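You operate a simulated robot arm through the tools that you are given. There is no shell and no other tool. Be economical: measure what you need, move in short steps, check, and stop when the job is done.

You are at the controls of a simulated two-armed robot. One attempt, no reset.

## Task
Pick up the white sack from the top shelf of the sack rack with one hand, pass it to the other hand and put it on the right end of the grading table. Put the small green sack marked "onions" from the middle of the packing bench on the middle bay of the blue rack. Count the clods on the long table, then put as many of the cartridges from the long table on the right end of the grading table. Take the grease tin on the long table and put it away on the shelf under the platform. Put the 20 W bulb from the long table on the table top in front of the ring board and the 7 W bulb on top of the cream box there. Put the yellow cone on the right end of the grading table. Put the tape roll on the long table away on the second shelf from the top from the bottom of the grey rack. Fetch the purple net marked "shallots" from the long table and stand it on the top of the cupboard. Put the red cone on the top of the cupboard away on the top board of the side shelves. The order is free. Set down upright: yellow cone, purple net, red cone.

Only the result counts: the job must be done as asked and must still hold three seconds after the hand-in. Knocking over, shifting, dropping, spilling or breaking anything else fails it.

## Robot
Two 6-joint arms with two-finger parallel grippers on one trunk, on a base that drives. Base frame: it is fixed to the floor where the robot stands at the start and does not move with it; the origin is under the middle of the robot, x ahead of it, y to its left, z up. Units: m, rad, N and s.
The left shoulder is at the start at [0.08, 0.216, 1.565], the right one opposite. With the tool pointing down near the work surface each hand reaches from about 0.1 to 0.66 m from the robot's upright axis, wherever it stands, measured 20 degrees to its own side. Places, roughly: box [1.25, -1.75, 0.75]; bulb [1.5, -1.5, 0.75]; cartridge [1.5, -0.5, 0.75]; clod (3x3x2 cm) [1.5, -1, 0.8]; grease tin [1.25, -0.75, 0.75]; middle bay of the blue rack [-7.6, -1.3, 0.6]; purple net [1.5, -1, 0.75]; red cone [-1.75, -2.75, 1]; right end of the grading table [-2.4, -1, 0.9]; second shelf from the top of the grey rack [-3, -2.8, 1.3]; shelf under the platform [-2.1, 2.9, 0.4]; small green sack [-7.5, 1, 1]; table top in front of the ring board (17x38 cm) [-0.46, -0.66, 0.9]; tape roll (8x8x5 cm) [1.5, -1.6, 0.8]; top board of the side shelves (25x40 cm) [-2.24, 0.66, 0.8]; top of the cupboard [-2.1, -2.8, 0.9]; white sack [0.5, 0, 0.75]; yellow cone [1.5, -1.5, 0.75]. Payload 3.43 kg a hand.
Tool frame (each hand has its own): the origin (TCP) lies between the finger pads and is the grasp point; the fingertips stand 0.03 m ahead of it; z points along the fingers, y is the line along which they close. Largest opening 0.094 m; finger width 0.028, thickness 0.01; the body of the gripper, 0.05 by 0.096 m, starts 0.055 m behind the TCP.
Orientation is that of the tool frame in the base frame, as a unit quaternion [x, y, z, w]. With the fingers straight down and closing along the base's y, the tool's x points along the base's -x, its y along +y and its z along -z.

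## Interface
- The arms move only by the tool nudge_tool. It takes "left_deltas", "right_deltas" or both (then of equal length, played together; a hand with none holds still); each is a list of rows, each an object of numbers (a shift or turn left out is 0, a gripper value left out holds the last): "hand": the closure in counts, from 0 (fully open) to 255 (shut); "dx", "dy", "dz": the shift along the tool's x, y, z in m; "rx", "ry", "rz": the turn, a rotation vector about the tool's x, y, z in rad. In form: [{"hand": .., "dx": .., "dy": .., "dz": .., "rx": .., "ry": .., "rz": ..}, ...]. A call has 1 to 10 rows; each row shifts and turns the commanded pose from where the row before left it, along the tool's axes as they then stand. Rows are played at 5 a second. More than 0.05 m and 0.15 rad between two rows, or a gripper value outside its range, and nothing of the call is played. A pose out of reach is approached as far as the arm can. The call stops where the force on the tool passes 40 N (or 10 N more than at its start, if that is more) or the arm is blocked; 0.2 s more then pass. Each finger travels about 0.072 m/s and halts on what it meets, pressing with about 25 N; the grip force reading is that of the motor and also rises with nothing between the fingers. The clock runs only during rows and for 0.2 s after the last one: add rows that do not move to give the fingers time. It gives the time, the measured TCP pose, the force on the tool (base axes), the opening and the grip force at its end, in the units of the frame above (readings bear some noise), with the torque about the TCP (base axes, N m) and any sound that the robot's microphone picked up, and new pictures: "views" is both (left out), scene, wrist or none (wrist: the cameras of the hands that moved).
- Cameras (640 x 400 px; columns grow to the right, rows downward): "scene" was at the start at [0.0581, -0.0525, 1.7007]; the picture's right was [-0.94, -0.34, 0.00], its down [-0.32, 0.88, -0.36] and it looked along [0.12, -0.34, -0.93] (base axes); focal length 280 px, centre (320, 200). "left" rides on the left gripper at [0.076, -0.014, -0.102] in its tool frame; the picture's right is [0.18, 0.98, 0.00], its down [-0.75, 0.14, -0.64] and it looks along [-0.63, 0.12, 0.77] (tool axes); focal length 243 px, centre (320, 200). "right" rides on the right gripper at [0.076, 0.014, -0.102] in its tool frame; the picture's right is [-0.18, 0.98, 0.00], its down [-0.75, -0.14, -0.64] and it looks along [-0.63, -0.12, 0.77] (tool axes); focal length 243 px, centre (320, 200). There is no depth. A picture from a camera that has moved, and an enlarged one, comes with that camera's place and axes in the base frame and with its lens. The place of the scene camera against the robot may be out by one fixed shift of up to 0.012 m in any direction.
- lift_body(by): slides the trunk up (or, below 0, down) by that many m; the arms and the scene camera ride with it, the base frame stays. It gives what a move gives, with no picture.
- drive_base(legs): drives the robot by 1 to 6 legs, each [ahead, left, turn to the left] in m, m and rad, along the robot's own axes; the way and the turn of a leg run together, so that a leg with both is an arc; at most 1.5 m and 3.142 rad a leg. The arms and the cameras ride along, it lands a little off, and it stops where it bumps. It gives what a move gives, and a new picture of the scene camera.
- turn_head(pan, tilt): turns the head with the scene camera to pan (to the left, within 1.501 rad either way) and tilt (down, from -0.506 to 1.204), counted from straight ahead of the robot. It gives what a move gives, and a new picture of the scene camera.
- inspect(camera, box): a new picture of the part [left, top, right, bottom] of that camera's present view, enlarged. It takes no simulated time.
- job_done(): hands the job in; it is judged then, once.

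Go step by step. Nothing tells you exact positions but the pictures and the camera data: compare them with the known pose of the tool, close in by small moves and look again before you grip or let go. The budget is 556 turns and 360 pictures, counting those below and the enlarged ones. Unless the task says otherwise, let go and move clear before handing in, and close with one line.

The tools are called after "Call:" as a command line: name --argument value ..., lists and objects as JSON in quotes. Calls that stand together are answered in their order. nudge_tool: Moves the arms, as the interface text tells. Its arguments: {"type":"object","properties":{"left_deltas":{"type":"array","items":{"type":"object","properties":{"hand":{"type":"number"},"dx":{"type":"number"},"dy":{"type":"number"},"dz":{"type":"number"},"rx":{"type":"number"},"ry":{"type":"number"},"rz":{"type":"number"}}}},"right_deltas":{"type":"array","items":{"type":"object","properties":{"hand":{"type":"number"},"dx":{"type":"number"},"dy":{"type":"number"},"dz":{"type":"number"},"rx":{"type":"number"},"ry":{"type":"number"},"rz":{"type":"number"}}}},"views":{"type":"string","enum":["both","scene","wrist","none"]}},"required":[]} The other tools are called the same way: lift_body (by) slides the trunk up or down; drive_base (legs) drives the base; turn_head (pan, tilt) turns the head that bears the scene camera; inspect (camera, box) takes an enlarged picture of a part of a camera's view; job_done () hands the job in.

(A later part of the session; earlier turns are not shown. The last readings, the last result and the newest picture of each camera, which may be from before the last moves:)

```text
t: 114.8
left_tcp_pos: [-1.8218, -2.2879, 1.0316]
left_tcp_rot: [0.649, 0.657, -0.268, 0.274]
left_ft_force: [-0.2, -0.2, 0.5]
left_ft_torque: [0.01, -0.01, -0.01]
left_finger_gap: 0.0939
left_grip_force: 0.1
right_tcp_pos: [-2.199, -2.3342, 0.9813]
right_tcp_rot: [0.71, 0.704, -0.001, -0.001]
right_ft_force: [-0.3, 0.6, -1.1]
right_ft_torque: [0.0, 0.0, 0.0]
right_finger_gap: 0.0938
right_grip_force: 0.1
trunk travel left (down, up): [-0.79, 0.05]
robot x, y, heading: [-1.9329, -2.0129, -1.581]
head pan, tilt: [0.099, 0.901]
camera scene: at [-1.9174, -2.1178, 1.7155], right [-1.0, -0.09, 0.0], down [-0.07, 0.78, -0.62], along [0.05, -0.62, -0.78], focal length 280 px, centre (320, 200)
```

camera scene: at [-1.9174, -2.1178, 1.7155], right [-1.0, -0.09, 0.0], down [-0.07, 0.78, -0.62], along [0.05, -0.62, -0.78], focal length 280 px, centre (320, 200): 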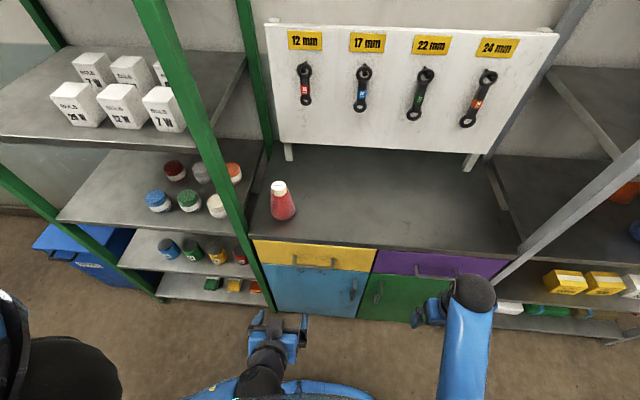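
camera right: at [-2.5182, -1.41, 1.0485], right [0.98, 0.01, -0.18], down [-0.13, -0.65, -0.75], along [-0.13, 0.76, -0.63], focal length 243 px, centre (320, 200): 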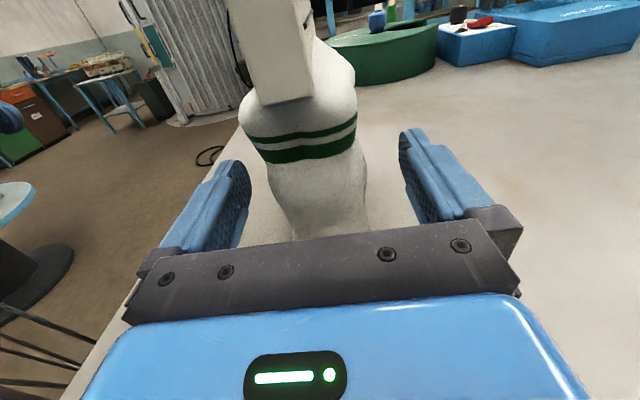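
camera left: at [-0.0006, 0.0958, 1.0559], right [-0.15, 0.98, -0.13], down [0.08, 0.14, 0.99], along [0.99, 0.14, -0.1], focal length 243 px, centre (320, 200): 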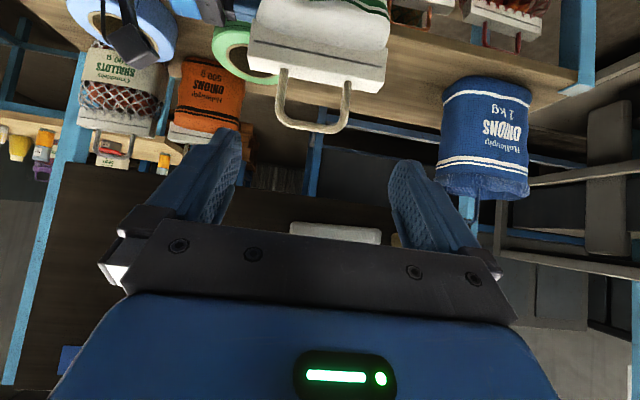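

The red cone (with white band) is at about (-1.73, -2.69), top z≈1.08. I drive 0.12 m closer and raise the trunk, then view it with the left wrist camera.

Call:
drive_base --legs '[[0.12, 0, 0]]'

Call:
nudge_tool --left_deltas '[{"dy": 0.045}, {"dy": 0.045}]' --views "wrist"

```text
t: 116.1
left_tcp_pos: [-1.8225, -2.4038, 1.0325]
left_tcp_rot: [0.649, 0.658, -0.268, 0.273]
left_ft_force: [-0.4, 0.0, -0.2]
left_ft_torque: [-0.03, 0.01, 0.0]
left_finger_gap: 0.094
left_grip_force: 0.1
right_tcp_pos: [-2.1998, -2.4495, 0.983]
right_tcp_rot: [0.711, 0.703, -0.002, 0.002]
right_ft_force: [-0.1, 0.5, -0.2]
right_ft_torque: [-0.05, -0.01, 0.0]
right_finger_gap: 0.0939
right_grip_force: 0.0
trunk travel left (down, up): [-0.79, 0.05]
robot x, y, heading: [-1.9319, -2.1281, -1.581]
head pan, tilt: [0.099, 0.901]
camera scene: at [-1.9189, -2.2305, 1.716], right [-1.0, -0.09, 0.0], down [-0.07, 0.78, -0.62], along [0.05, -0.62, -0.78], focal length 280 px, centre (320, 200)
```

scene: 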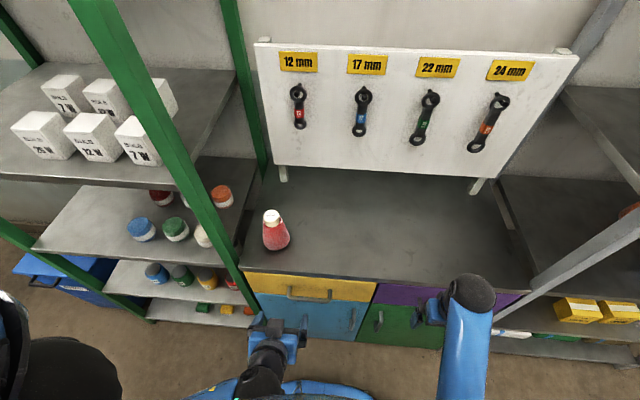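

```text
t: 116.7
left_tcp_pos: [-1.7352, -2.4009, 1.0341]
left_tcp_rot: [0.654, 0.652, -0.271, 0.272]
left_ft_force: [3.6, -0.5, 0.3]
left_ft_torque: [0.0, 0.16, -0.15]
left_finger_gap: 0.0937
left_grip_force: 0.0
right_tcp_pos: [-2.1995, -2.4479, 0.9819]
right_tcp_rot: [0.711, 0.703, -0.002, 0.001]
right_ft_force: [0.9, 0.7, 1.0]
right_ft_torque: [-0.03, 0.01, -0.01]
right_finger_gap: 0.0938
right_grip_force: 0.0
trunk travel left (down, up): [-0.79, 0.05]
robot x, y, heading: [-1.9341, -2.1314, -1.582]
head pan, tilt: [0.099, 0.901]
camera left: at [-1.7488, -2.274, 1.0537], right [0.98, 0.13, -0.13], down [0.14, -0.08, 0.99], along [0.12, -0.99, -0.09], focal length 243 px, centre (320, 200)
```

left: 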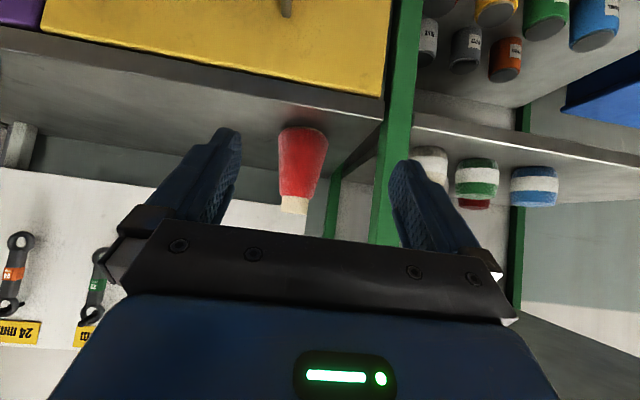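

Cone estimated at (-1.739, -2.683), z 0.915–1.04. I advance the left hand four steps and look again.

Call:
nudge_tool --left_deltas '[{"dx": -0.0317, "dz": 0.0348, "dy": -0.003}, {"dx": -0.0317, "dz": 0.0348}, {"dx": -0.0317, "dz": 0.0348}, {"dx": -0.0317, "dz": 0.0348}]' --views "wrist"

```text
t: 117.7
left_tcp_pos: [-1.734, -2.599, 1.0203]
left_tcp_rot: [0.649, 0.658, -0.266, 0.273]
left_ft_force: [0.1, -0.6, 0.5]
left_ft_torque: [0.03, 0.0, 0.01]
left_finger_gap: 0.0937
left_grip_force: 0.1
right_tcp_pos: [-2.2013, -2.4563, 0.9796]
right_tcp_rot: [0.711, 0.703, 0.001, -0.001]
right_ft_force: [-0.3, 0.4, 0.8]
right_ft_torque: [0.03, 0.03, -0.02]
right_finger_gap: 0.0941
right_grip_force: 0.0
trunk travel left (down, up): [-0.79, 0.05]
robot x, y, heading: [-1.9325, -2.1311, -1.586]
head pan, tilt: [0.099, 0.901]
camera left: at [-1.7499, -2.4734, 1.0417], right [0.98, 0.14, -0.13], down [0.14, -0.08, 0.99], along [0.13, -0.99, -0.1], focal length 243 px, centre (320, 200)
```

left: 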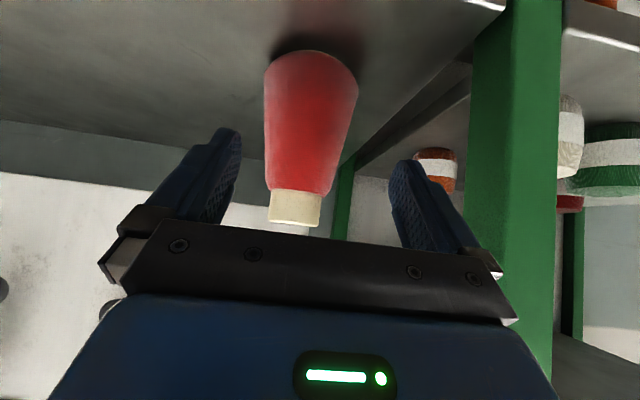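

Centre is at x≈-1.741, y≈-2.693. Final approach.

Call:
nudge_tool --left_deltas '[{"dx": -0.03, "dz": 0.0355, "dy": -0.007}, {"dx": -0.03, "dz": 0.0355}]' --views "wrist"

```text
t: 118.3
left_tcp_pos: [-1.7415, -2.6937, 1.0137]
left_tcp_rot: [0.649, 0.659, -0.265, 0.272]
left_ft_force: [0.1, -0.4, 0.1]
left_ft_torque: [0.03, -0.01, -0.01]
left_finger_gap: 0.094
left_grip_force: 0.0
right_tcp_pos: [-2.2, -2.4551, 0.9803]
right_tcp_rot: [0.71, 0.704, 0.0, 0.0]
right_ft_force: [-0.6, -0.5, -0.8]
right_ft_torque: [0.03, -0.04, -0.01]
right_finger_gap: 0.094
right_grip_force: 0.1
trunk travel left (down, up): [-0.79, 0.05]
robot x, y, heading: [-1.937, -2.1323, -1.584]
head pan, tilt: [0.099, 0.901]
camera left: at [-1.7559, -2.5669, 1.0346], right [0.98, 0.14, -0.13], down [0.14, -0.08, 0.99], along [0.13, -0.99, -0.1], focal length 243 px, centre (320, 200)
```

left: 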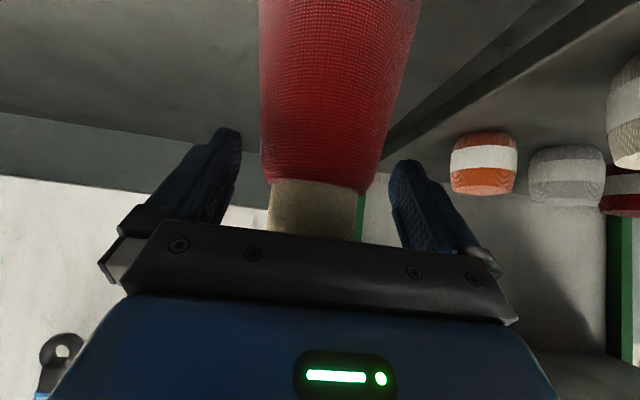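

Centred between the fingers. Close.

Call:
nudge_tool --left_deltas '[{"hand": 80}, {"hand": 160}, {"hand": 230}, {"hand": 255}, {"hand": 255}]' --views "none"

Call:
nudge_tool --left_deltas '[{"dx": -0.014, "dz": -0.014}, {"dx": -0.014, "dz": -0.014}, {}]' --views "wrist"

```text
t: 119.5
left_tcp_pos: [-1.7411, -2.6917, 1.0165]
left_tcp_rot: [0.649, 0.657, -0.268, 0.274]
left_ft_force: [0.0, -1.0, 2.1]
left_ft_torque: [-0.09, -0.21, -0.08]
left_finger_gap: 0.0659
left_grip_force: 24.9
right_tcp_pos: [-2.1994, -2.4521, 0.9816]
right_tcp_rot: [0.71, 0.704, 0.0, 0.0]
right_ft_force: [0.7, -0.7, 0.7]
right_ft_torque: [-0.04, -0.01, -0.05]
right_finger_gap: 0.0938
right_grip_force: 0.0
trunk travel left (down, up): [-0.79, 0.05]
robot x, y, heading: [-1.9332, -2.1308, -1.583]
head pan, tilt: [0.099, 0.901]
```

```text
t: 120.3
left_tcp_pos: [-1.7397, -2.687, 1.0558]
left_tcp_rot: [0.649, 0.658, -0.267, 0.273]
left_ft_force: [0.9, 0.7, -1.0]
left_ft_torque: [0.01, 0.0, 0.01]
left_finger_gap: 0.0658
left_grip_force: 25.1
right_tcp_pos: [-2.2013, -2.4537, 0.9798]
right_tcp_rot: [0.711, 0.703, 0.0, 0.0]
right_ft_force: [0.2, -0.6, -0.1]
right_ft_torque: [-0.02, -0.05, -0.03]
right_finger_gap: 0.094
right_grip_force: 0.1
trunk travel left (down, up): [-0.79, 0.05]
robot x, y, heading: [-1.9307, -2.1325, -1.58]
head pan, tilt: [0.099, 0.901]
camera left: at [-1.7556, -2.5616, 1.0762], right [0.98, 0.14, -0.13], down [0.14, -0.08, 0.99], along [0.13, -0.99, -0.1], focal length 243 px, centre (320, 200)
```

left: 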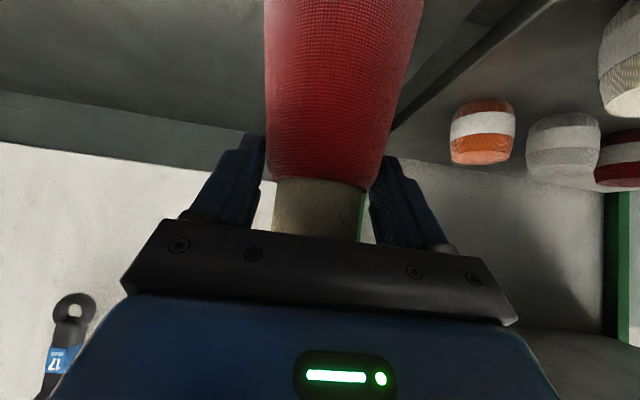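

Held. I lift slightly more and retract the hand, then back the base to mid-corridor.

Call:
nudge_tool --left_deltas '[{"dx": 0.032, "dz": -0.032}, {"dx": 0.032, "dz": -0.032}, {"dx": 0.032, "dz": -0.032}, {"dx": 0.032, "dz": -0.032}, {"dx": 0.032, "dz": -0.032}, {"dx": 0.032, "dz": -0.032}, {"dy": -0.045}, {"dy": -0.045}]' --views "none"

Call:
drive_base --legs '[[-0.12, 0, 0], [0, -1.25, 0]]'

```text
t: 122.1
left_tcp_pos: [-1.8364, -2.4214, 1.0497]
left_tcp_rot: [0.649, 0.659, -0.266, 0.273]
left_ft_force: [-1.1, 0.0, -1.9]
left_ft_torque: [-0.01, -0.03, 0.01]
left_finger_gap: 0.0656
left_grip_force: 24.9
left hand out of reach, approached as far as the arm can: row 6
right_tcp_pos: [-2.2006, -2.4544, 0.9799]
right_tcp_rot: [0.711, 0.704, 0.0, -0.001]
right_ft_force: [0.7, -0.5, 0.0]
right_ft_torque: [0.05, -0.03, 0.0]
right_finger_gap: 0.0939
right_grip_force: 0.1
trunk travel left (down, up): [-0.79, 0.05]
robot x, y, heading: [-1.938, -2.1308, -1.582]
head pan, tilt: [0.099, 0.901]
```

```text
t: 129.2
left_tcp_pos: [-3.0734, -2.281, 1.05]
left_tcp_rot: [0.651, 0.655, -0.269, 0.272]
left_ft_force: [0.1, 0.3, -1.9]
left_ft_torque: [0.01, 0.01, 0.06]
left_finger_gap: 0.0656
left_grip_force: 25.0
right_tcp_pos: [-3.4392, -2.3135, 0.9813]
right_tcp_rot: [0.713, 0.701, 0.0, -0.001]
right_ft_force: [0.6, 0.3, -0.4]
right_ft_torque: [0.0, 0.0, -0.01]
right_finger_gap: 0.094
right_grip_force: 0.0
trunk travel left (down, up): [-0.79, 0.05]
robot x, y, heading: [-3.1741, -1.9925, -1.588]
head pan, tilt: [0.099, 0.901]
camera scene: at [-3.1569, -2.0996, 1.7155], right [-1.0, -0.08, 0.0], down [-0.07, 0.78, -0.62], along [0.05, -0.62, -0.78], focal length 280 px, centre (320, 200)
```

scene: 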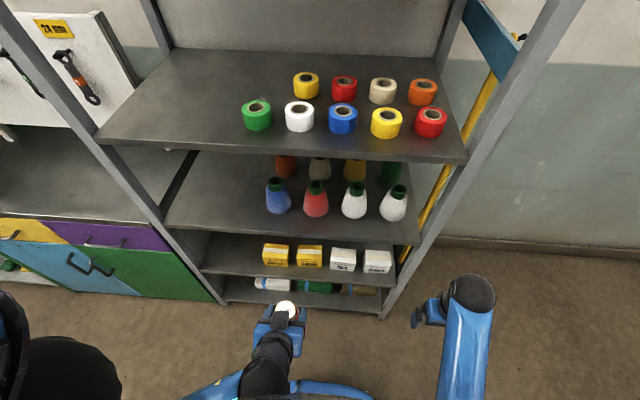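

I turn around to face +y and drive toward the side shelves.

Call:
drive_base --legs '[[0, -0.15, 0], [0, 0, 3.14], [1.4, 0, 0]]'

Call:
turn_head --pan -0.7 --tilt 0.5

```text
t: 144.4
left_tcp_pos: [-3.3963, -0.3185, 1.0519]
left_tcp_rot: [0.655, -0.652, -0.273, -0.268]
left_ft_force: [-0.2, 0.9, -2.0]
left_ft_torque: [0.0, -0.01, 0.01]
left_finger_gap: 0.0656
left_grip_force: 25.4
right_tcp_pos: [-3.03, -0.2861, 0.9808]
right_tcp_rot: [-0.7, 0.714, 0.0, 0.001]
right_ft_force: [0.4, -0.4, 0.3]
right_ft_torque: [-0.01, -0.02, 0.0]
right_finger_gap: 0.0939
right_grip_force: 0.0
trunk travel left (down, up): [-0.79, 0.05]
robot x, y, heading: [-3.3011, -0.6046, 1.546]
head pan, tilt: [0.099, 0.901]
camera scene: at [-3.2959, -0.5002, 1.7156], right [1.0, 0.08, 0.0], down [0.06, -0.78, -0.62], along [-0.05, 0.62, -0.78], focal length 280 px, centre (320, 200)
```

scene: 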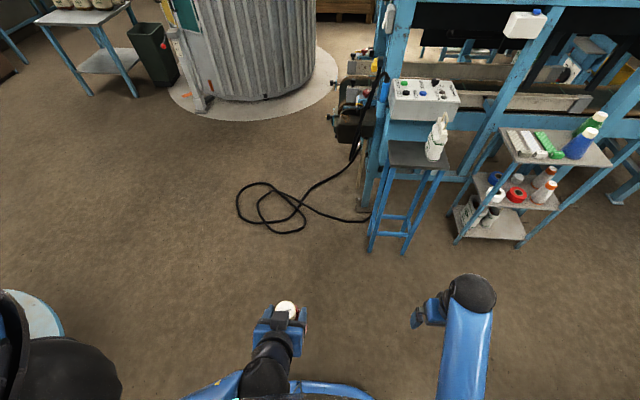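

```text
t: 145.5
left_tcp_pos: [-3.3957, -0.3177, 1.0498]
left_tcp_rot: [0.654, -0.653, -0.272, -0.268]
left_ft_force: [0.6, -0.3, -2.2]
left_ft_torque: [-0.03, -0.03, -0.02]
left_finger_gap: 0.0655
left_grip_force: 24.8
right_tcp_pos: [-3.0304, -0.2849, 0.982]
right_tcp_rot: [-0.699, 0.715, -0.001, 0.0]
right_ft_force: [1.4, -0.2, 0.9]
right_ft_torque: [-0.01, 0.0, -0.01]
right_finger_gap: 0.094
right_grip_force: 0.1
trunk travel left (down, up): [-0.79, 0.05]
robot x, y, heading: [-3.2974, -0.6073, 1.552]
head pan, tilt: [-0.7, 0.499]
camera scene: at [-3.2299, -0.5063, 1.7494], right [0.75, -0.66, 0.0], down [-0.32, -0.36, -0.88], along [0.58, 0.66, -0.48], focal length 280 px, centre (320, 200)
```

scene: 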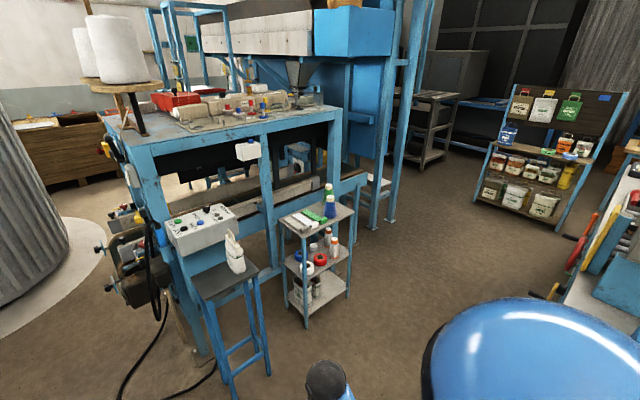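

The side shelf unit's top board (x -2.44…-2.02, y 0.52…0.77) carries strips and two cones. I move in front of it.

Call:
drive_base --legs '[[0.45, 0, 0.02], [0, -1.0, 0]]'

Call:
turn_head --pan 0 --tilt 0.85

```text
t: 153.1
left_tcp_pos: [-2.3895, 0.1263, 1.0496]
left_tcp_rot: [0.659, -0.648, -0.273, -0.266]
left_ft_force: [-0.7, 0.1, -2.8]
left_ft_torque: [0.0, 0.04, 0.0]
left_finger_gap: 0.0653
left_grip_force: 25.0
right_tcp_pos: [-2.0235, 0.1639, 0.9813]
right_tcp_rot: [-0.706, 0.708, -0.001, 0.001]
right_ft_force: [-0.4, -0.2, -1.0]
right_ft_torque: [0.01, 0.0, 0.01]
right_finger_gap: 0.0942
right_grip_force: 0.0
trunk travel left (down, up): [-0.79, 0.05]
robot x, y, heading: [-2.2865, -0.1571, 1.562]
head pan, tilt: [-0.7, 0.499]
camera scene: at [-2.2204, -0.0598, 1.7495], right [0.76, -0.65, 0.0], down [-0.31, -0.36, -0.88], along [0.57, 0.67, -0.48], focal length 280 px, centre (320, 200)
```

scene: 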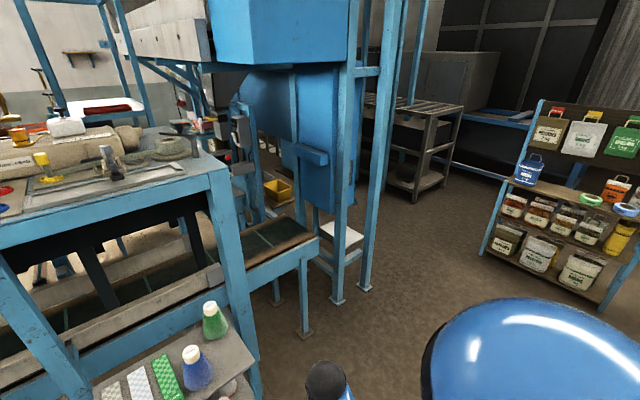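

```text
t: 154.2
left_tcp_pos: [-2.388, 0.1269, 1.05]
left_tcp_rot: [0.659, -0.648, -0.274, -0.266]
left_ft_force: [-0.5, 0.4, -2.4]
left_ft_torque: [0.01, -0.02, -0.01]
left_finger_gap: 0.0652
left_grip_force: 25.3
right_tcp_pos: [-2.0228, 0.1635, 0.9808]
right_tcp_rot: [-0.705, 0.709, -0.001, 0.001]
right_ft_force: [0.3, 0.7, -0.6]
right_ft_torque: [-0.02, 0.02, -0.03]
right_finger_gap: 0.0938
right_grip_force: 0.1
trunk travel left (down, up): [-0.79, 0.05]
robot x, y, heading: [-2.2853, -0.1604, 1.562]
head pan, tilt: [0.0, 0.85]
camera scene: at [-2.2774, -0.0508, 1.7194], right [1.0, -0.01, 0.0], down [-0.01, -0.75, -0.66], along [0.01, 0.66, -0.75], focal length 280 px, centre (320, 200)
```

scene: 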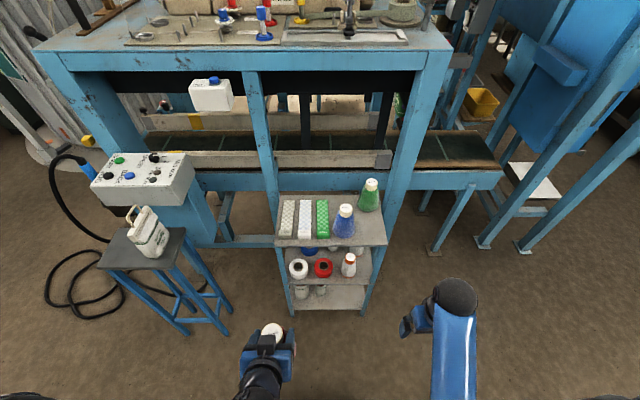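

I zoom on the top board to find the free spot at its front-right corner.

Call:
inspect --camera "scene" --box '[260, 170, 420, 270]'

```text
4.00 times, centred on (340, 220) of scene
camera zoom: at [-2.2774, -0.0508, 1.7194], right [1.0, -0.01, 0.0], down [-0.01, -0.75, -0.66], along [0.01, 0.66, -0.75], focal length 1118 px, centre (240, 120)
```

zoom: 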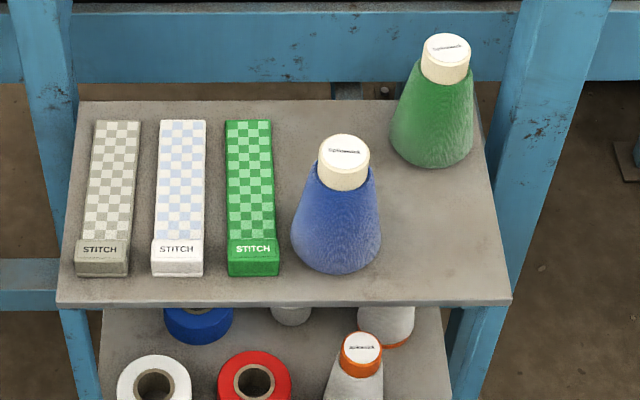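

Free spot centre ≈ (-2.065, 0.593), board z≈0.80. I drive so the left hand lines up.

Call:
drive_base --legs '[[0.17, -0.32, 0]]'

```text
t: 156.5
left_tcp_pos: [-2.0734, 0.2924, 1.0494]
left_tcp_rot: [0.659, -0.648, -0.273, -0.268]
left_ft_force: [-0.3, -0.4, -1.2]
left_ft_torque: [0.02, -0.02, -0.01]
left_finger_gap: 0.0654
left_grip_force: 25.0
right_tcp_pos: [-1.7065, 0.3293, 0.9813]
right_tcp_rot: [-0.705, 0.709, -0.001, 0.001]
right_ft_force: [-0.7, 0.0, -0.1]
right_ft_torque: [0.02, -0.02, 0.02]
right_finger_gap: 0.0942
right_grip_force: 0.1
trunk travel left (down, up): [-0.79, 0.05]
robot x, y, heading: [-1.969, 0.0077, 1.56]
head pan, tilt: [0.0, 0.85]
camera scene: at [-1.9632, 0.1143, 1.7195], right [1.0, -0.01, 0.0], down [-0.01, -0.75, -0.66], along [0.01, 0.66, -0.75], focal length 280 px, centre (320, 200)
```

scene: 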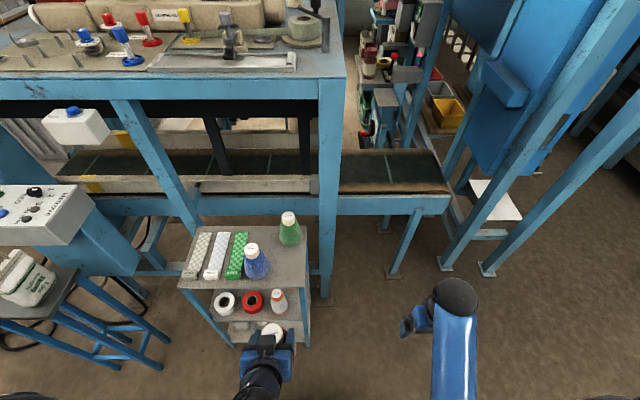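

Advance the cone over the free spot at the current height.

Call:
nudge_tool --left_deltas '[{"dx": -0.0303, "dz": 0.0303, "dy": -0.008}, {"dx": -0.0303, "dz": 0.0303}, {"dx": -0.0303, "dz": 0.0303}, {"dx": -0.0303, "dz": 0.0303}, {"dx": -0.0303, "dz": 0.0303}, {"dx": -0.0303, "dz": 0.0303}, {"dx": -0.0303, "dz": 0.0303}, {}]' --views "both"

Call:
inspect --camera "scene" --box '[160, 200, 360, 330]'

```text
t: 158.3
left_tcp_pos: [-2.0675, 0.5925, 1.0495]
left_tcp_rot: [0.659, -0.648, -0.274, -0.266]
left_ft_force: [-0.6, -0.3, -1.4]
left_ft_torque: [-0.02, 0.02, 0.02]
left_finger_gap: 0.0651
left_grip_force: 25.4
right_tcp_pos: [-1.7048, 0.3306, 0.9814]
right_tcp_rot: [-0.705, 0.71, -0.001, 0.001]
right_ft_force: [-0.5, -0.9, 0.2]
right_ft_torque: [-0.06, 0.02, 0.02]
right_finger_gap: 0.0941
right_grip_force: 0.1
trunk travel left (down, up): [-0.79, 0.05]
robot x, y, heading: [-1.9702, 0.0062, 1.56]
head pan, tilt: [0.0, 0.85]
camera scene: at [-1.9596, 0.1159, 1.7194], right [1.0, -0.01, 0.0], down [-0.01, -0.75, -0.66], along [0.01, 0.66, -0.75], focal length 280 px, centre (320, 200)
camera left: at [-2.0506, 0.4669, 1.0712], right [-0.98, -0.15, -0.13], down [-0.14, 0.08, 0.99], along [-0.14, 0.99, -0.1], focal length 243 px, centre (320, 200)
```

scene: 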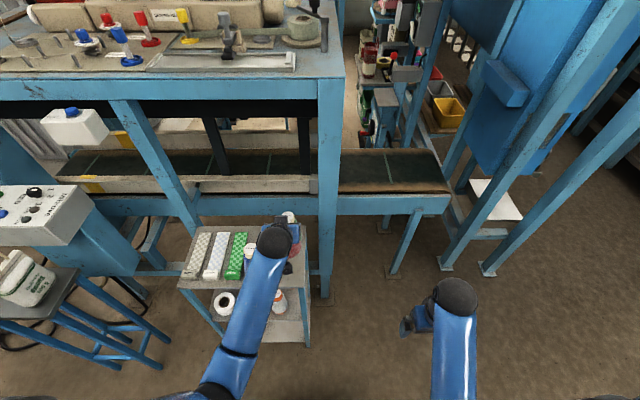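
left: 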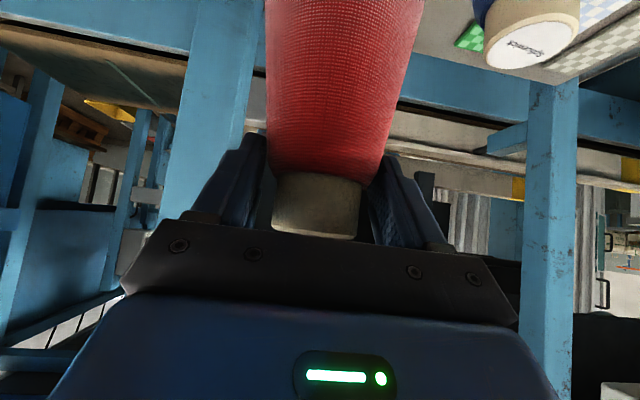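

```text
3.08 times, centred on (260, 265) of scene
camera zoom: at [-1.9596, 0.1159, 1.7194], right [1.0, -0.01, 0.0], down [-0.01, -0.75, -0.66], along [0.01, 0.66, -0.75], focal length 860 px, centre (505, 0)
```

zoom: 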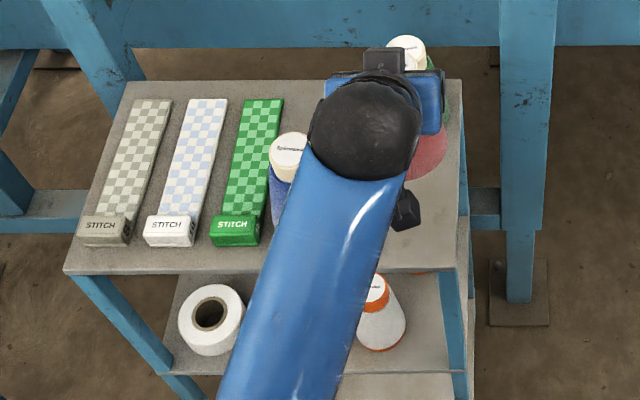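

Position is right. I lower 10 cm, then slowly.

Call:
nudge_tool --left_deltas '[{"dx": 0.0177, "dz": 0.0177}, {"dx": 0.0177, "dz": 0.0177}, {"dx": 0.0177, "dz": 0.0177}, {"dx": 0.0177, "dz": 0.0177}, {}]' --views "scene"

Call:
inspect --camera "scene" --box '[200, 200, 340, 290]'

```text
t: 159.5
left_tcp_pos: [-2.0696, 0.5933, 0.9493]
left_tcp_rot: [0.659, -0.648, -0.274, -0.266]
left_ft_force: [0.4, 1.0, -1.0]
left_ft_torque: [-0.03, 0.04, 0.0]
left_finger_gap: 0.0652
left_grip_force: 24.7
right_tcp_pos: [-1.7049, 0.3295, 0.981]
right_tcp_rot: [-0.705, 0.709, -0.001, 0.001]
right_ft_force: [0.3, 0.4, -0.5]
right_ft_torque: [-0.01, -0.01, 0.01]
right_finger_gap: 0.0942
right_grip_force: 0.1
trunk travel left (down, up): [-0.79, 0.05]
robot x, y, heading: [-1.9708, 0.0046, 1.562]
head pan, tilt: [0.0, 0.85]
camera scene: at [-1.9596, 0.1165, 1.7194], right [1.0, -0.01, 0.0], down [-0.01, -0.75, -0.66], along [0.01, 0.66, -0.75], focal length 280 px, centre (320, 200)
```

scene: 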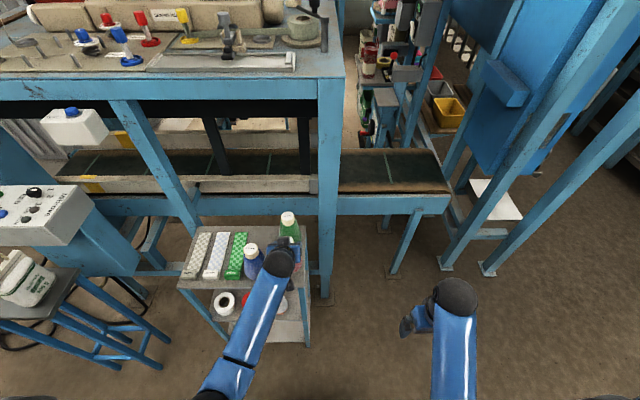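

```text
4.44 times, centred on (270, 245) of scene
camera zoom: at [-1.9596, 0.1165, 1.7194], right [1.0, -0.01, 0.0], down [-0.01, -0.75, -0.66], along [0.01, 0.66, -0.75], focal length 1242 px, centre (542, 0)
```

zoom: 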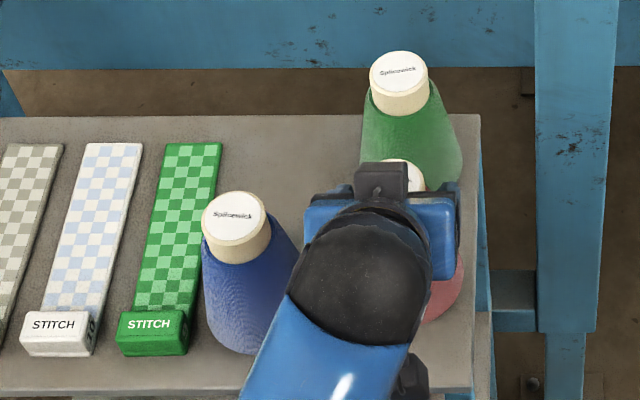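

Call:
nudge_tool --left_deltas '[{"dx": 0.01, "dz": 0.01}, {"dx": 0.0071, "dz": 0.0071}, {}]' --views "none"

Call:
nudge_tool --left_deltas '[{"dx": 0.0035, "dz": 0.0035}, {}]' --views "none"

Call:
nudge_tool --left_deltas '[{"dx": 0.0035, "dz": 0.0035}, {}]' --views "none"

```text
t: 160.3
left_tcp_pos: [-2.0694, 0.5946, 0.9264]
left_tcp_rot: [0.659, -0.648, -0.273, -0.266]
left_ft_force: [0.5, 0.1, -1.9]
left_ft_torque: [-0.02, 0.01, 0.0]
left_finger_gap: 0.0651
left_grip_force: 25.1
right_tcp_pos: [-1.7041, 0.3291, 0.9812]
right_tcp_rot: [-0.705, 0.71, -0.001, 0.0]
right_ft_force: [-0.5, 0.5, 0.0]
right_ft_torque: [0.01, -0.01, 0.02]
right_finger_gap: 0.0939
right_grip_force: 0.1
trunk travel left (down, up): [-0.79, 0.05]
robot x, y, heading: [-1.9702, 0.006, 1.569]
head pan, tilt: [0.0, 0.85]
```

```text
t: 160.9
left_tcp_pos: [-2.0697, 0.5932, 0.9211]
left_tcp_rot: [0.659, -0.648, -0.274, -0.267]
left_ft_force: [-0.1, 0.5, -2.0]
left_ft_torque: [-0.03, -0.01, 0.01]
left_finger_gap: 0.065
left_grip_force: 25.0
right_tcp_pos: [-1.705, 0.33, 0.9803]
right_tcp_rot: [-0.705, 0.709, 0.0, 0.0]
right_ft_force: [0.3, -0.3, -0.3]
right_ft_torque: [0.0, 0.02, 0.0]
right_finger_gap: 0.0938
right_grip_force: 0.0
trunk travel left (down, up): [-0.79, 0.05]
robot x, y, heading: [-1.9747, 0.0057, 1.563]
head pan, tilt: [0.0, 0.85]
```

```text
t: 161.5
left_tcp_pos: [-2.0699, 0.5942, 0.9183]
left_tcp_rot: [0.658, -0.647, -0.275, -0.269]
left_ft_force: [-2.5, 0.8, 11.7]
left_ft_torque: [-0.21, -0.15, -0.05]
left_finger_gap: 0.0648
left_grip_force: 25.0
right_tcp_pos: [-1.7056, 0.3288, 0.9814]
right_tcp_rot: [-0.705, 0.71, 0.0, 0.001]
right_ft_force: [0.1, -0.2, -0.5]
right_ft_torque: [0.02, 0.0, 0.04]
right_finger_gap: 0.094
right_grip_force: 0.0
trunk travel left (down, up): [-0.79, 0.05]
robot x, y, heading: [-1.9709, 0.0053, 1.559]
head pan, tilt: [0.0, 0.85]
```

Contact. I open to about 85 mm and check before retreating.

Call:
nudge_tool --left_deltas '[{"hand": 70}, {"hand": 40}, {"hand": 25}, {"hand": 25}]' --views "wrist"

```text
t: 162.5
left_tcp_pos: [-2.0696, 0.5936, 0.9154]
left_tcp_rot: [0.659, -0.649, -0.273, -0.267]
left_ft_force: [0.0, 0.0, -0.4]
left_ft_torque: [0.01, 0.02, 0.02]
left_finger_gap: 0.0846
left_grip_force: 0.1
right_tcp_pos: [-1.7034, 0.3304, 0.9795]
right_tcp_rot: [-0.704, 0.71, 0.0, 0.001]
right_ft_force: [0.5, 0.1, 0.2]
right_ft_torque: [0.02, -0.02, -0.03]
right_finger_gap: 0.0942
right_grip_force: 0.0
trunk travel left (down, up): [-0.79, 0.05]
robot x, y, heading: [-1.971, 0.0056, 1.562]
head pan, tilt: [0.0, 0.85]
camera left: at [-2.0521, 0.4672, 0.9363], right [-0.98, -0.15, -0.13], down [-0.14, 0.08, 0.99], along [-0.14, 0.99, -0.1], focal length 243 px, centre (320, 200)
```

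left: 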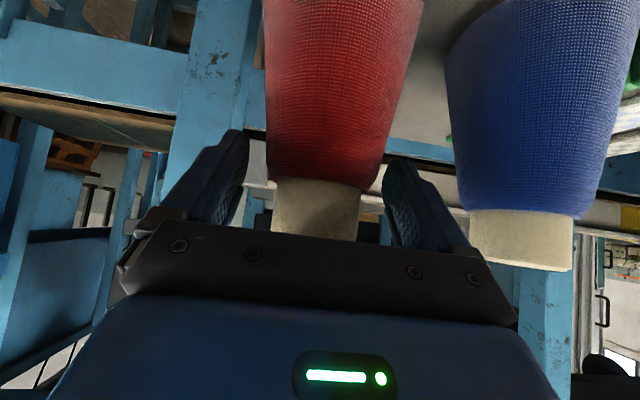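

Free of the cone with clearance to the blue one. Retreat along the tool axis.

Call:
nudge_tool --left_deltas '[{"dz": -0.025}, {"dz": -0.04}, {"dz": -0.04}, {"dz": -0.04}, {"dz": -0.04}, {"dx": 0.03, "dz": -0.03, "hand": 0}, {"dx": 0.03, "dz": -0.03}]' --views "scene"

Call:
inspect --camera "scene" --box '[160, 200, 360, 330]'

```text
t: 164.1
left_tcp_pos: [-2.0638, 0.3747, 1.0465]
left_tcp_rot: [0.659, -0.647, -0.274, -0.267]
left_ft_force: [0.0, 0.3, 0.4]
left_ft_torque: [-0.01, 0.0, 0.03]
left_finger_gap: 0.0942
left_grip_force: 0.1
right_tcp_pos: [-1.7045, 0.3292, 0.981]
right_tcp_rot: [-0.704, 0.71, 0.0, 0.002]
right_ft_force: [-0.7, -0.8, 0.0]
right_ft_torque: [0.0, -0.03, 0.01]
right_finger_gap: 0.0937
right_grip_force: 0.0
trunk travel left (down, up): [-0.79, 0.05]
robot x, y, heading: [-1.9701, 0.0072, 1.559]
head pan, tilt: [0.0, 0.85]
camera scene: at [-1.9611, 0.114, 1.7196], right [1.0, -0.01, 0.0], down [-0.01, -0.75, -0.66], along [0.01, 0.66, -0.75], focal length 280 px, centre (320, 200)
```

scene: 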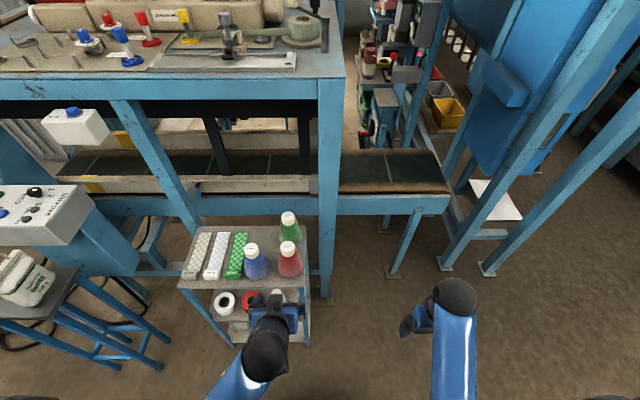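

```text
3.08 times, centred on (260, 265) of scene
camera zoom: at [-1.9611, 0.114, 1.7196], right [1.0, -0.01, 0.0], down [-0.01, -0.75, -0.66], along [0.01, 0.66, -0.75], focal length 860 px, centre (505, 0)
```

zoom: 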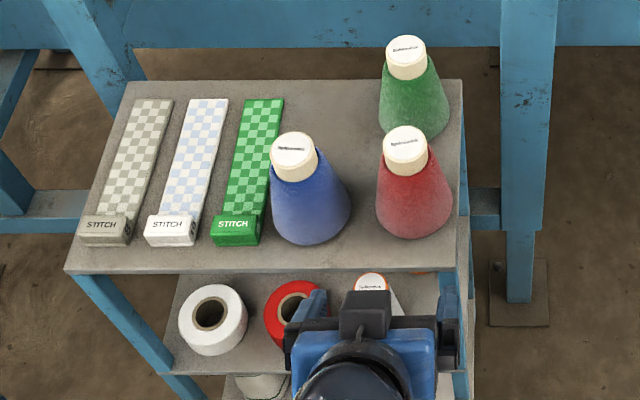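

Red cone is placed upright. Next I go west for the green onions sack on the packing bench.

Call:
drive_base --legs '[[-0.1, 0, 0], [0, 0, 1.58], [1.3, 0, 0], [1.4, -0.3, 0]]'

Call:
turn_head --pan 0 --tilt 0.4

```text
t: 181.9
left_tcp_pos: [-5.0467, 0.1206, 1.0472]
left_tcp_rot: [0.924, 0.007, -0.382, 0.005]
left_ft_force: [0.5, -0.4, -0.4]
left_ft_torque: [0.0, 0.0, 0.01]
left_finger_gap: 0.0941
left_grip_force: 0.0
right_tcp_pos: [-5.0002, 0.4805, 0.9802]
right_tcp_rot: [1.0, -0.004, -0.001, -0.001]
right_ft_force: [0.2, -0.1, -0.8]
right_ft_torque: [0.0, 0.0, -0.01]
right_finger_gap: 0.094
right_grip_force: 0.1
trunk travel left (down, up): [-0.79, 0.05]
robot x, y, heading: [-4.6779, 0.2114, 3.128]
head pan, tilt: [0.0, 0.85]
camera scene: at [-4.7762, 0.2159, 1.7195], right [0.01, 1.0, 0.0], down [0.75, -0.01, -0.66], along [-0.66, 0.01, -0.75], focal length 280 px, centre (320, 200)
```

scene: 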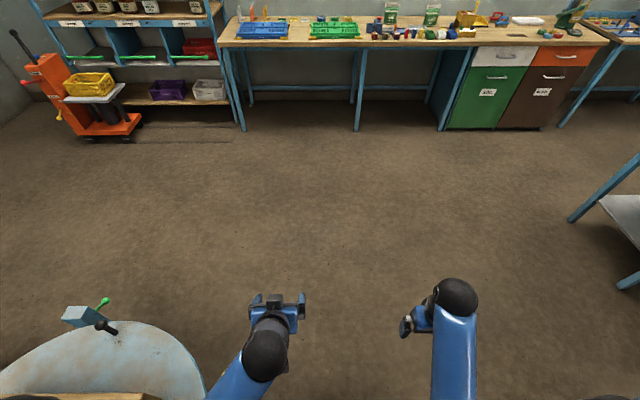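

```text
t: 182.8
left_tcp_pos: [-5.0473, 0.1227, 1.0471]
left_tcp_rot: [0.924, 0.007, -0.382, 0.005]
left_ft_force: [-0.3, -0.2, 0.3]
left_ft_torque: [-0.01, 0.01, 0.0]
left_finger_gap: 0.094
left_grip_force: 0.0
right_tcp_pos: [-5.0009, 0.4803, 0.9812]
right_tcp_rot: [1.0, -0.005, 0.0, -0.001]
right_ft_force: [0.0, -0.2, -0.3]
right_ft_torque: [0.0, 0.01, -0.01]
right_finger_gap: 0.0939
right_grip_force: 0.1
trunk travel left (down, up): [-0.79, 0.05]
robot x, y, heading: [-4.6747, 0.2155, 3.129]
head pan, tilt: [0.0, 0.4]
camera scene: at [-4.7921, 0.2163, 1.7584], right [0.01, 1.0, 0.0], down [0.39, 0.0, -0.92], along [-0.92, 0.01, -0.39], focal length 280 px, centre (320, 200)
```

scene: 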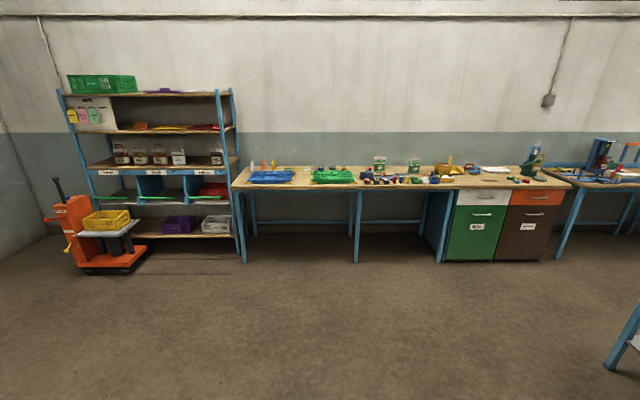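

Call:
inspect --camera "scene" --box '[230, 130, 560, 200]'

Call:
inspect --camera "scene" --box '[50, 70, 250, 270]'

```text
1.94 times, centred on (395, 165) of scene
camera zoom: at [-4.7921, 0.2163, 1.7584], right [0.01, 1.0, 0.0], down [0.39, 0.0, -0.92], along [-0.92, 0.01, -0.39], focal length 542 px, centre (174, 268)
```

zoom: 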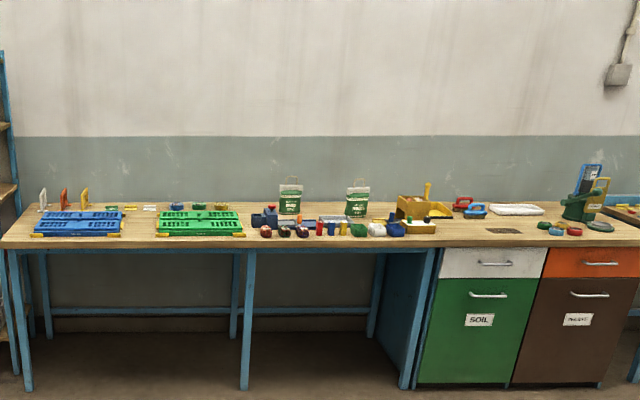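

```text
2.00 times, centred on (150, 170) of scene
camera zoom: at [-4.7921, 0.2163, 1.7584], right [0.01, 1.0, 0.0], down [0.39, 0.0, -0.92], along [-0.92, 0.01, -0.39], focal length 559 px, centre (660, 260)
```

zoom: 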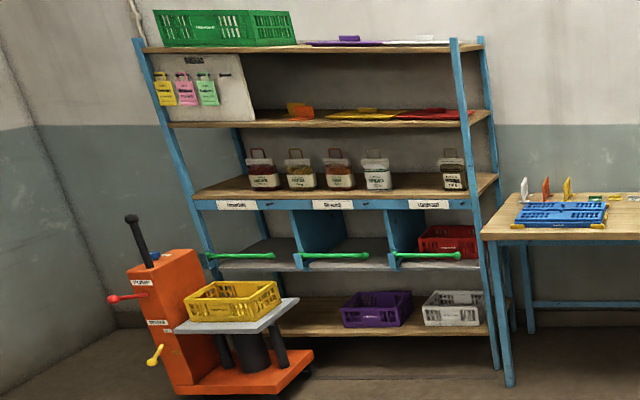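

Two green sacks stand at the back of the bench's middle; the rack's middle bay lies to the left. I drive closer to read the labels.

Call:
drive_base --legs '[[1.4, -0.6, 0], [0.45, -0.1, 0]]'

Call:
turn_head --pan 0 --tilt 0.7

```text
refused: leg 1 is longer than a leg can be; nothing moved
```

```text
t: 183.6
left_tcp_pos: [-5.047, 0.1204, 1.0464]
left_tcp_rot: [0.924, 0.006, -0.382, 0.004]
left_ft_force: [0.3, 0.2, -0.6]
left_ft_torque: [0.03, 0.0, 0.0]
left_finger_gap: 0.0941
left_grip_force: 0.0
right_tcp_pos: [-4.9981, 0.4807, 0.981]
right_tcp_rot: [1.0, -0.004, 0.0, -0.001]
right_ft_force: [0.0, -0.3, 0.2]
right_ft_torque: [-0.02, -0.01, 0.01]
right_finger_gap: 0.0941
right_grip_force: 0.0
trunk travel left (down, up): [-0.79, 0.05]
robot x, y, heading: [-4.6796, 0.2152, 3.127]
head pan, tilt: [0.0, 0.7]
camera scene: at [-4.7841, 0.2162, 1.7317], right [0.01, 1.0, 0.0], down [0.64, -0.01, -0.77], along [-0.77, 0.01, -0.64], focal length 280 px, centre (320, 200)
```

scene: 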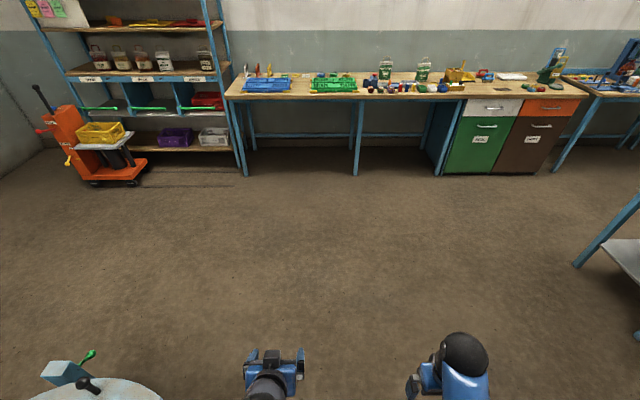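

Call:
drive_base --legs '[[1.2, -0.6, 0], [0.65, 0, 0]]'

Call:
inspect --camera "scene" --box '[160, 0, 480, 200]'

```text
t: 193.6
left_tcp_pos: [-6.8912, 0.7755, 1.0469]
left_tcp_rot: [0.924, -0.001, -0.383, 0.001]
left_ft_force: [0.2, -0.3, 0.6]
left_ft_torque: [-0.02, 0.01, 0.01]
left_finger_gap: 0.0939
left_grip_force: 0.0
right_tcp_pos: [-6.8359, 1.1325, 0.9809]
right_tcp_rot: [1.0, -0.013, -0.002, 0.0]
right_ft_force: [0.1, 0.1, 0.2]
right_ft_torque: [-0.04, 0.03, 0.0]
right_finger_gap: 0.094
right_grip_force: 0.0
trunk travel left (down, up): [-0.79, 0.05]
robot x, y, heading: [-6.5224, 0.864, 3.115]
head pan, tilt: [0.0, 0.7]
camera scene: at [-6.6243, 0.8647, 1.7319], right [0.03, 1.0, 0.0], down [0.64, -0.02, -0.77], along [-0.77, 0.02, -0.64], focal length 280 px, centre (320, 200)
```

scene: 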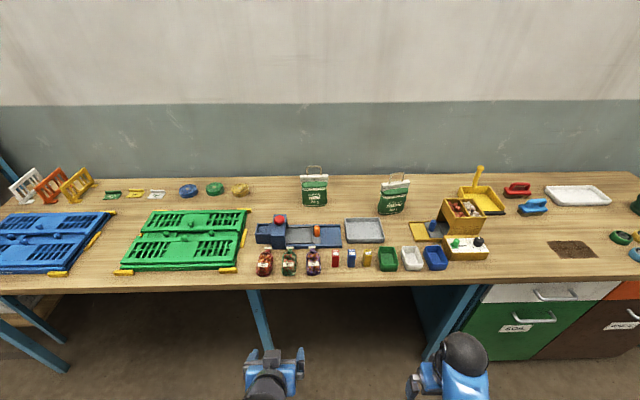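

```text
2.00 times, centred on (320, 100) of scene
camera zoom: at [-6.6243, 0.8647, 1.7319], right [0.03, 1.0, 0.0], down [0.64, -0.02, -0.77], along [-0.77, 0.02, -0.64], focal length 559 px, centre (320, 400)
```

zoom: 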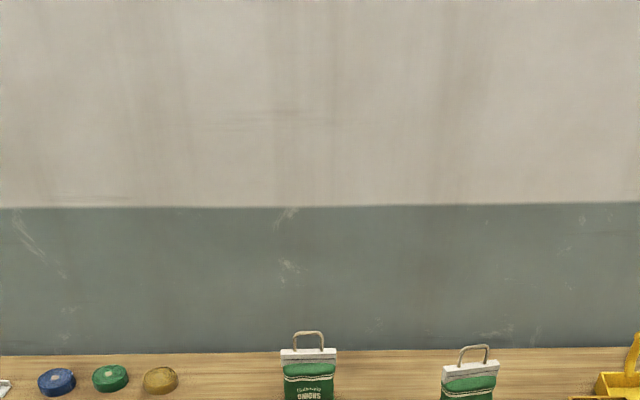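

Call:
inspect --camera "scene" --box '[280, 150, 440, 250]'

```text
4.00 times, centred on (360, 200) of scene
camera zoom: at [-6.6243, 0.8647, 1.7319], right [0.03, 1.0, 0.0], down [0.64, -0.02, -0.77], along [-0.77, 0.02, -0.64], focal length 1118 px, centre (160, 200)
```

zoom: 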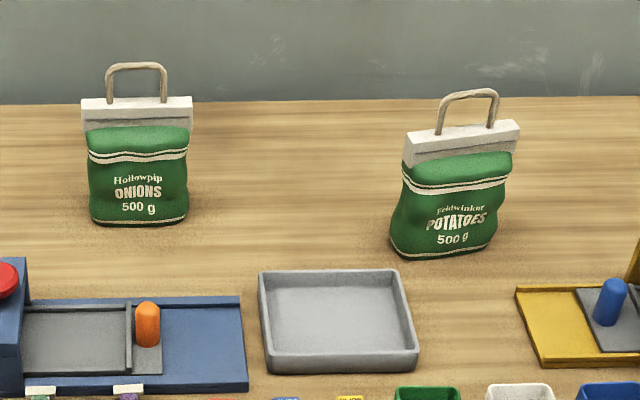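

The left sack is "ONIONS" at about (-7.6, 0.86). It's deep on the bench, so I lower the trunk for more horizontal reach, pull the right hand in and pitch the left hand a bit more.

Call:
nudge_tool --right_deltas '[{"dx": 0.04}, {"dx": 0.04}, {"dx": 0.04}, {"dx": 0.04}, {"dy": -0.03}]' --left_deltas '[{"ry": -0.1}, {"ry": -0.1}, {}, {}, {}]' --views "none"

Call:
lift_body --by -0.2

Call:
nudge_tool --left_deltas '[{"dx": -0.045, "dz": 0.01}, {"dx": -0.045, "dz": 0.01}, {"dx": -0.045, "dz": 0.01}, {"dx": -0.045, "dz": 0.01}, {"dx": -0.045, "dz": 0.01}, {}]' --views "wrist"

```text
t: 194.7
left_tcp_pos: [-6.8935, 0.7755, 1.0456]
left_tcp_rot: [0.881, -0.001, -0.472, 0.001]
left_ft_force: [0.6, 0.3, -0.3]
left_ft_torque: [-0.01, 0.0, 0.04]
left_finger_gap: 0.0939
left_grip_force: 0.1
right_tcp_pos: [-6.7631, 1.1368, 1.0018]
right_tcp_rot: [0.99, 0.119, -0.072, -0.036]
right_ft_force: [0.0, -0.3, -0.6]
right_ft_torque: [-0.01, 0.0, 0.01]
right_finger_gap: 0.0937
right_grip_force: 0.0
trunk travel left (down, up): [-0.79, 0.05]
robot x, y, heading: [-6.5223, 0.8629, 3.113]
head pan, tilt: [0.0, 0.7]
stopped in row 5 (right hand): the arm was blocked; the commanded pose is now the measured one
```

```text
t: 196.9
left_tcp_pos: [-6.8917, 0.7752, 0.8456]
left_tcp_rot: [0.881, 0.001, -0.472, 0.003]
left_ft_force: [-1.0, -0.2, 0.1]
left_ft_torque: [-0.01, 0.0, 0.02]
left_finger_gap: 0.0941
left_grip_force: 0.0
right_tcp_pos: [-6.7623, 1.136, 0.8035]
right_tcp_rot: [0.99, 0.119, -0.074, -0.036]
right_ft_force: [-0.4, -0.2, -0.9]
right_ft_torque: [0.01, 0.0, 0.01]
right_finger_gap: 0.0939
right_grip_force: 0.0
trunk travel left (down, up): [-0.59, 0.25]
robot x, y, heading: [-6.5201, 0.8606, 3.115]
head pan, tilt: [0.0, 0.7]
```

```text
t: 198.3
left_tcp_pos: [-7.0556, 0.7755, 1.008]
left_tcp_rot: [0.881, -0.002, -0.473, 0.001]
left_ft_force: [-0.3, -0.8, 0.3]
left_ft_torque: [-0.03, -0.02, 0.0]
left_finger_gap: 0.0935
left_grip_force: 0.1
right_tcp_pos: [-6.7631, 1.1362, 0.8035]
right_tcp_rot: [0.989, 0.12, -0.073, -0.035]
right_ft_force: [-0.2, -0.1, -0.1]
right_ft_torque: [0.0, -0.02, 0.0]
right_finger_gap: 0.0939
right_grip_force: 0.0
trunk travel left (down, up): [-0.59, 0.25]
robot x, y, heading: [-6.5185, 0.8619, 3.113]
head pan, tilt: [0.0, 0.7]
camera left: at [-6.9271, 0.7904, 1.0023], right [0.1, -0.98, -0.15], down [0.12, -0.14, 0.98], along [-0.99, -0.12, 0.1], focal length 243 px, centre (320, 200)
```

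left: 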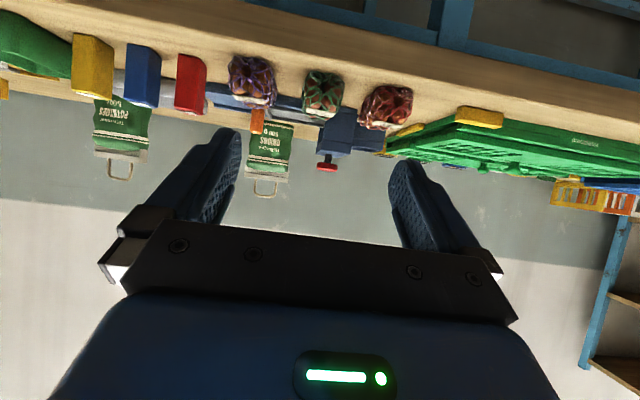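

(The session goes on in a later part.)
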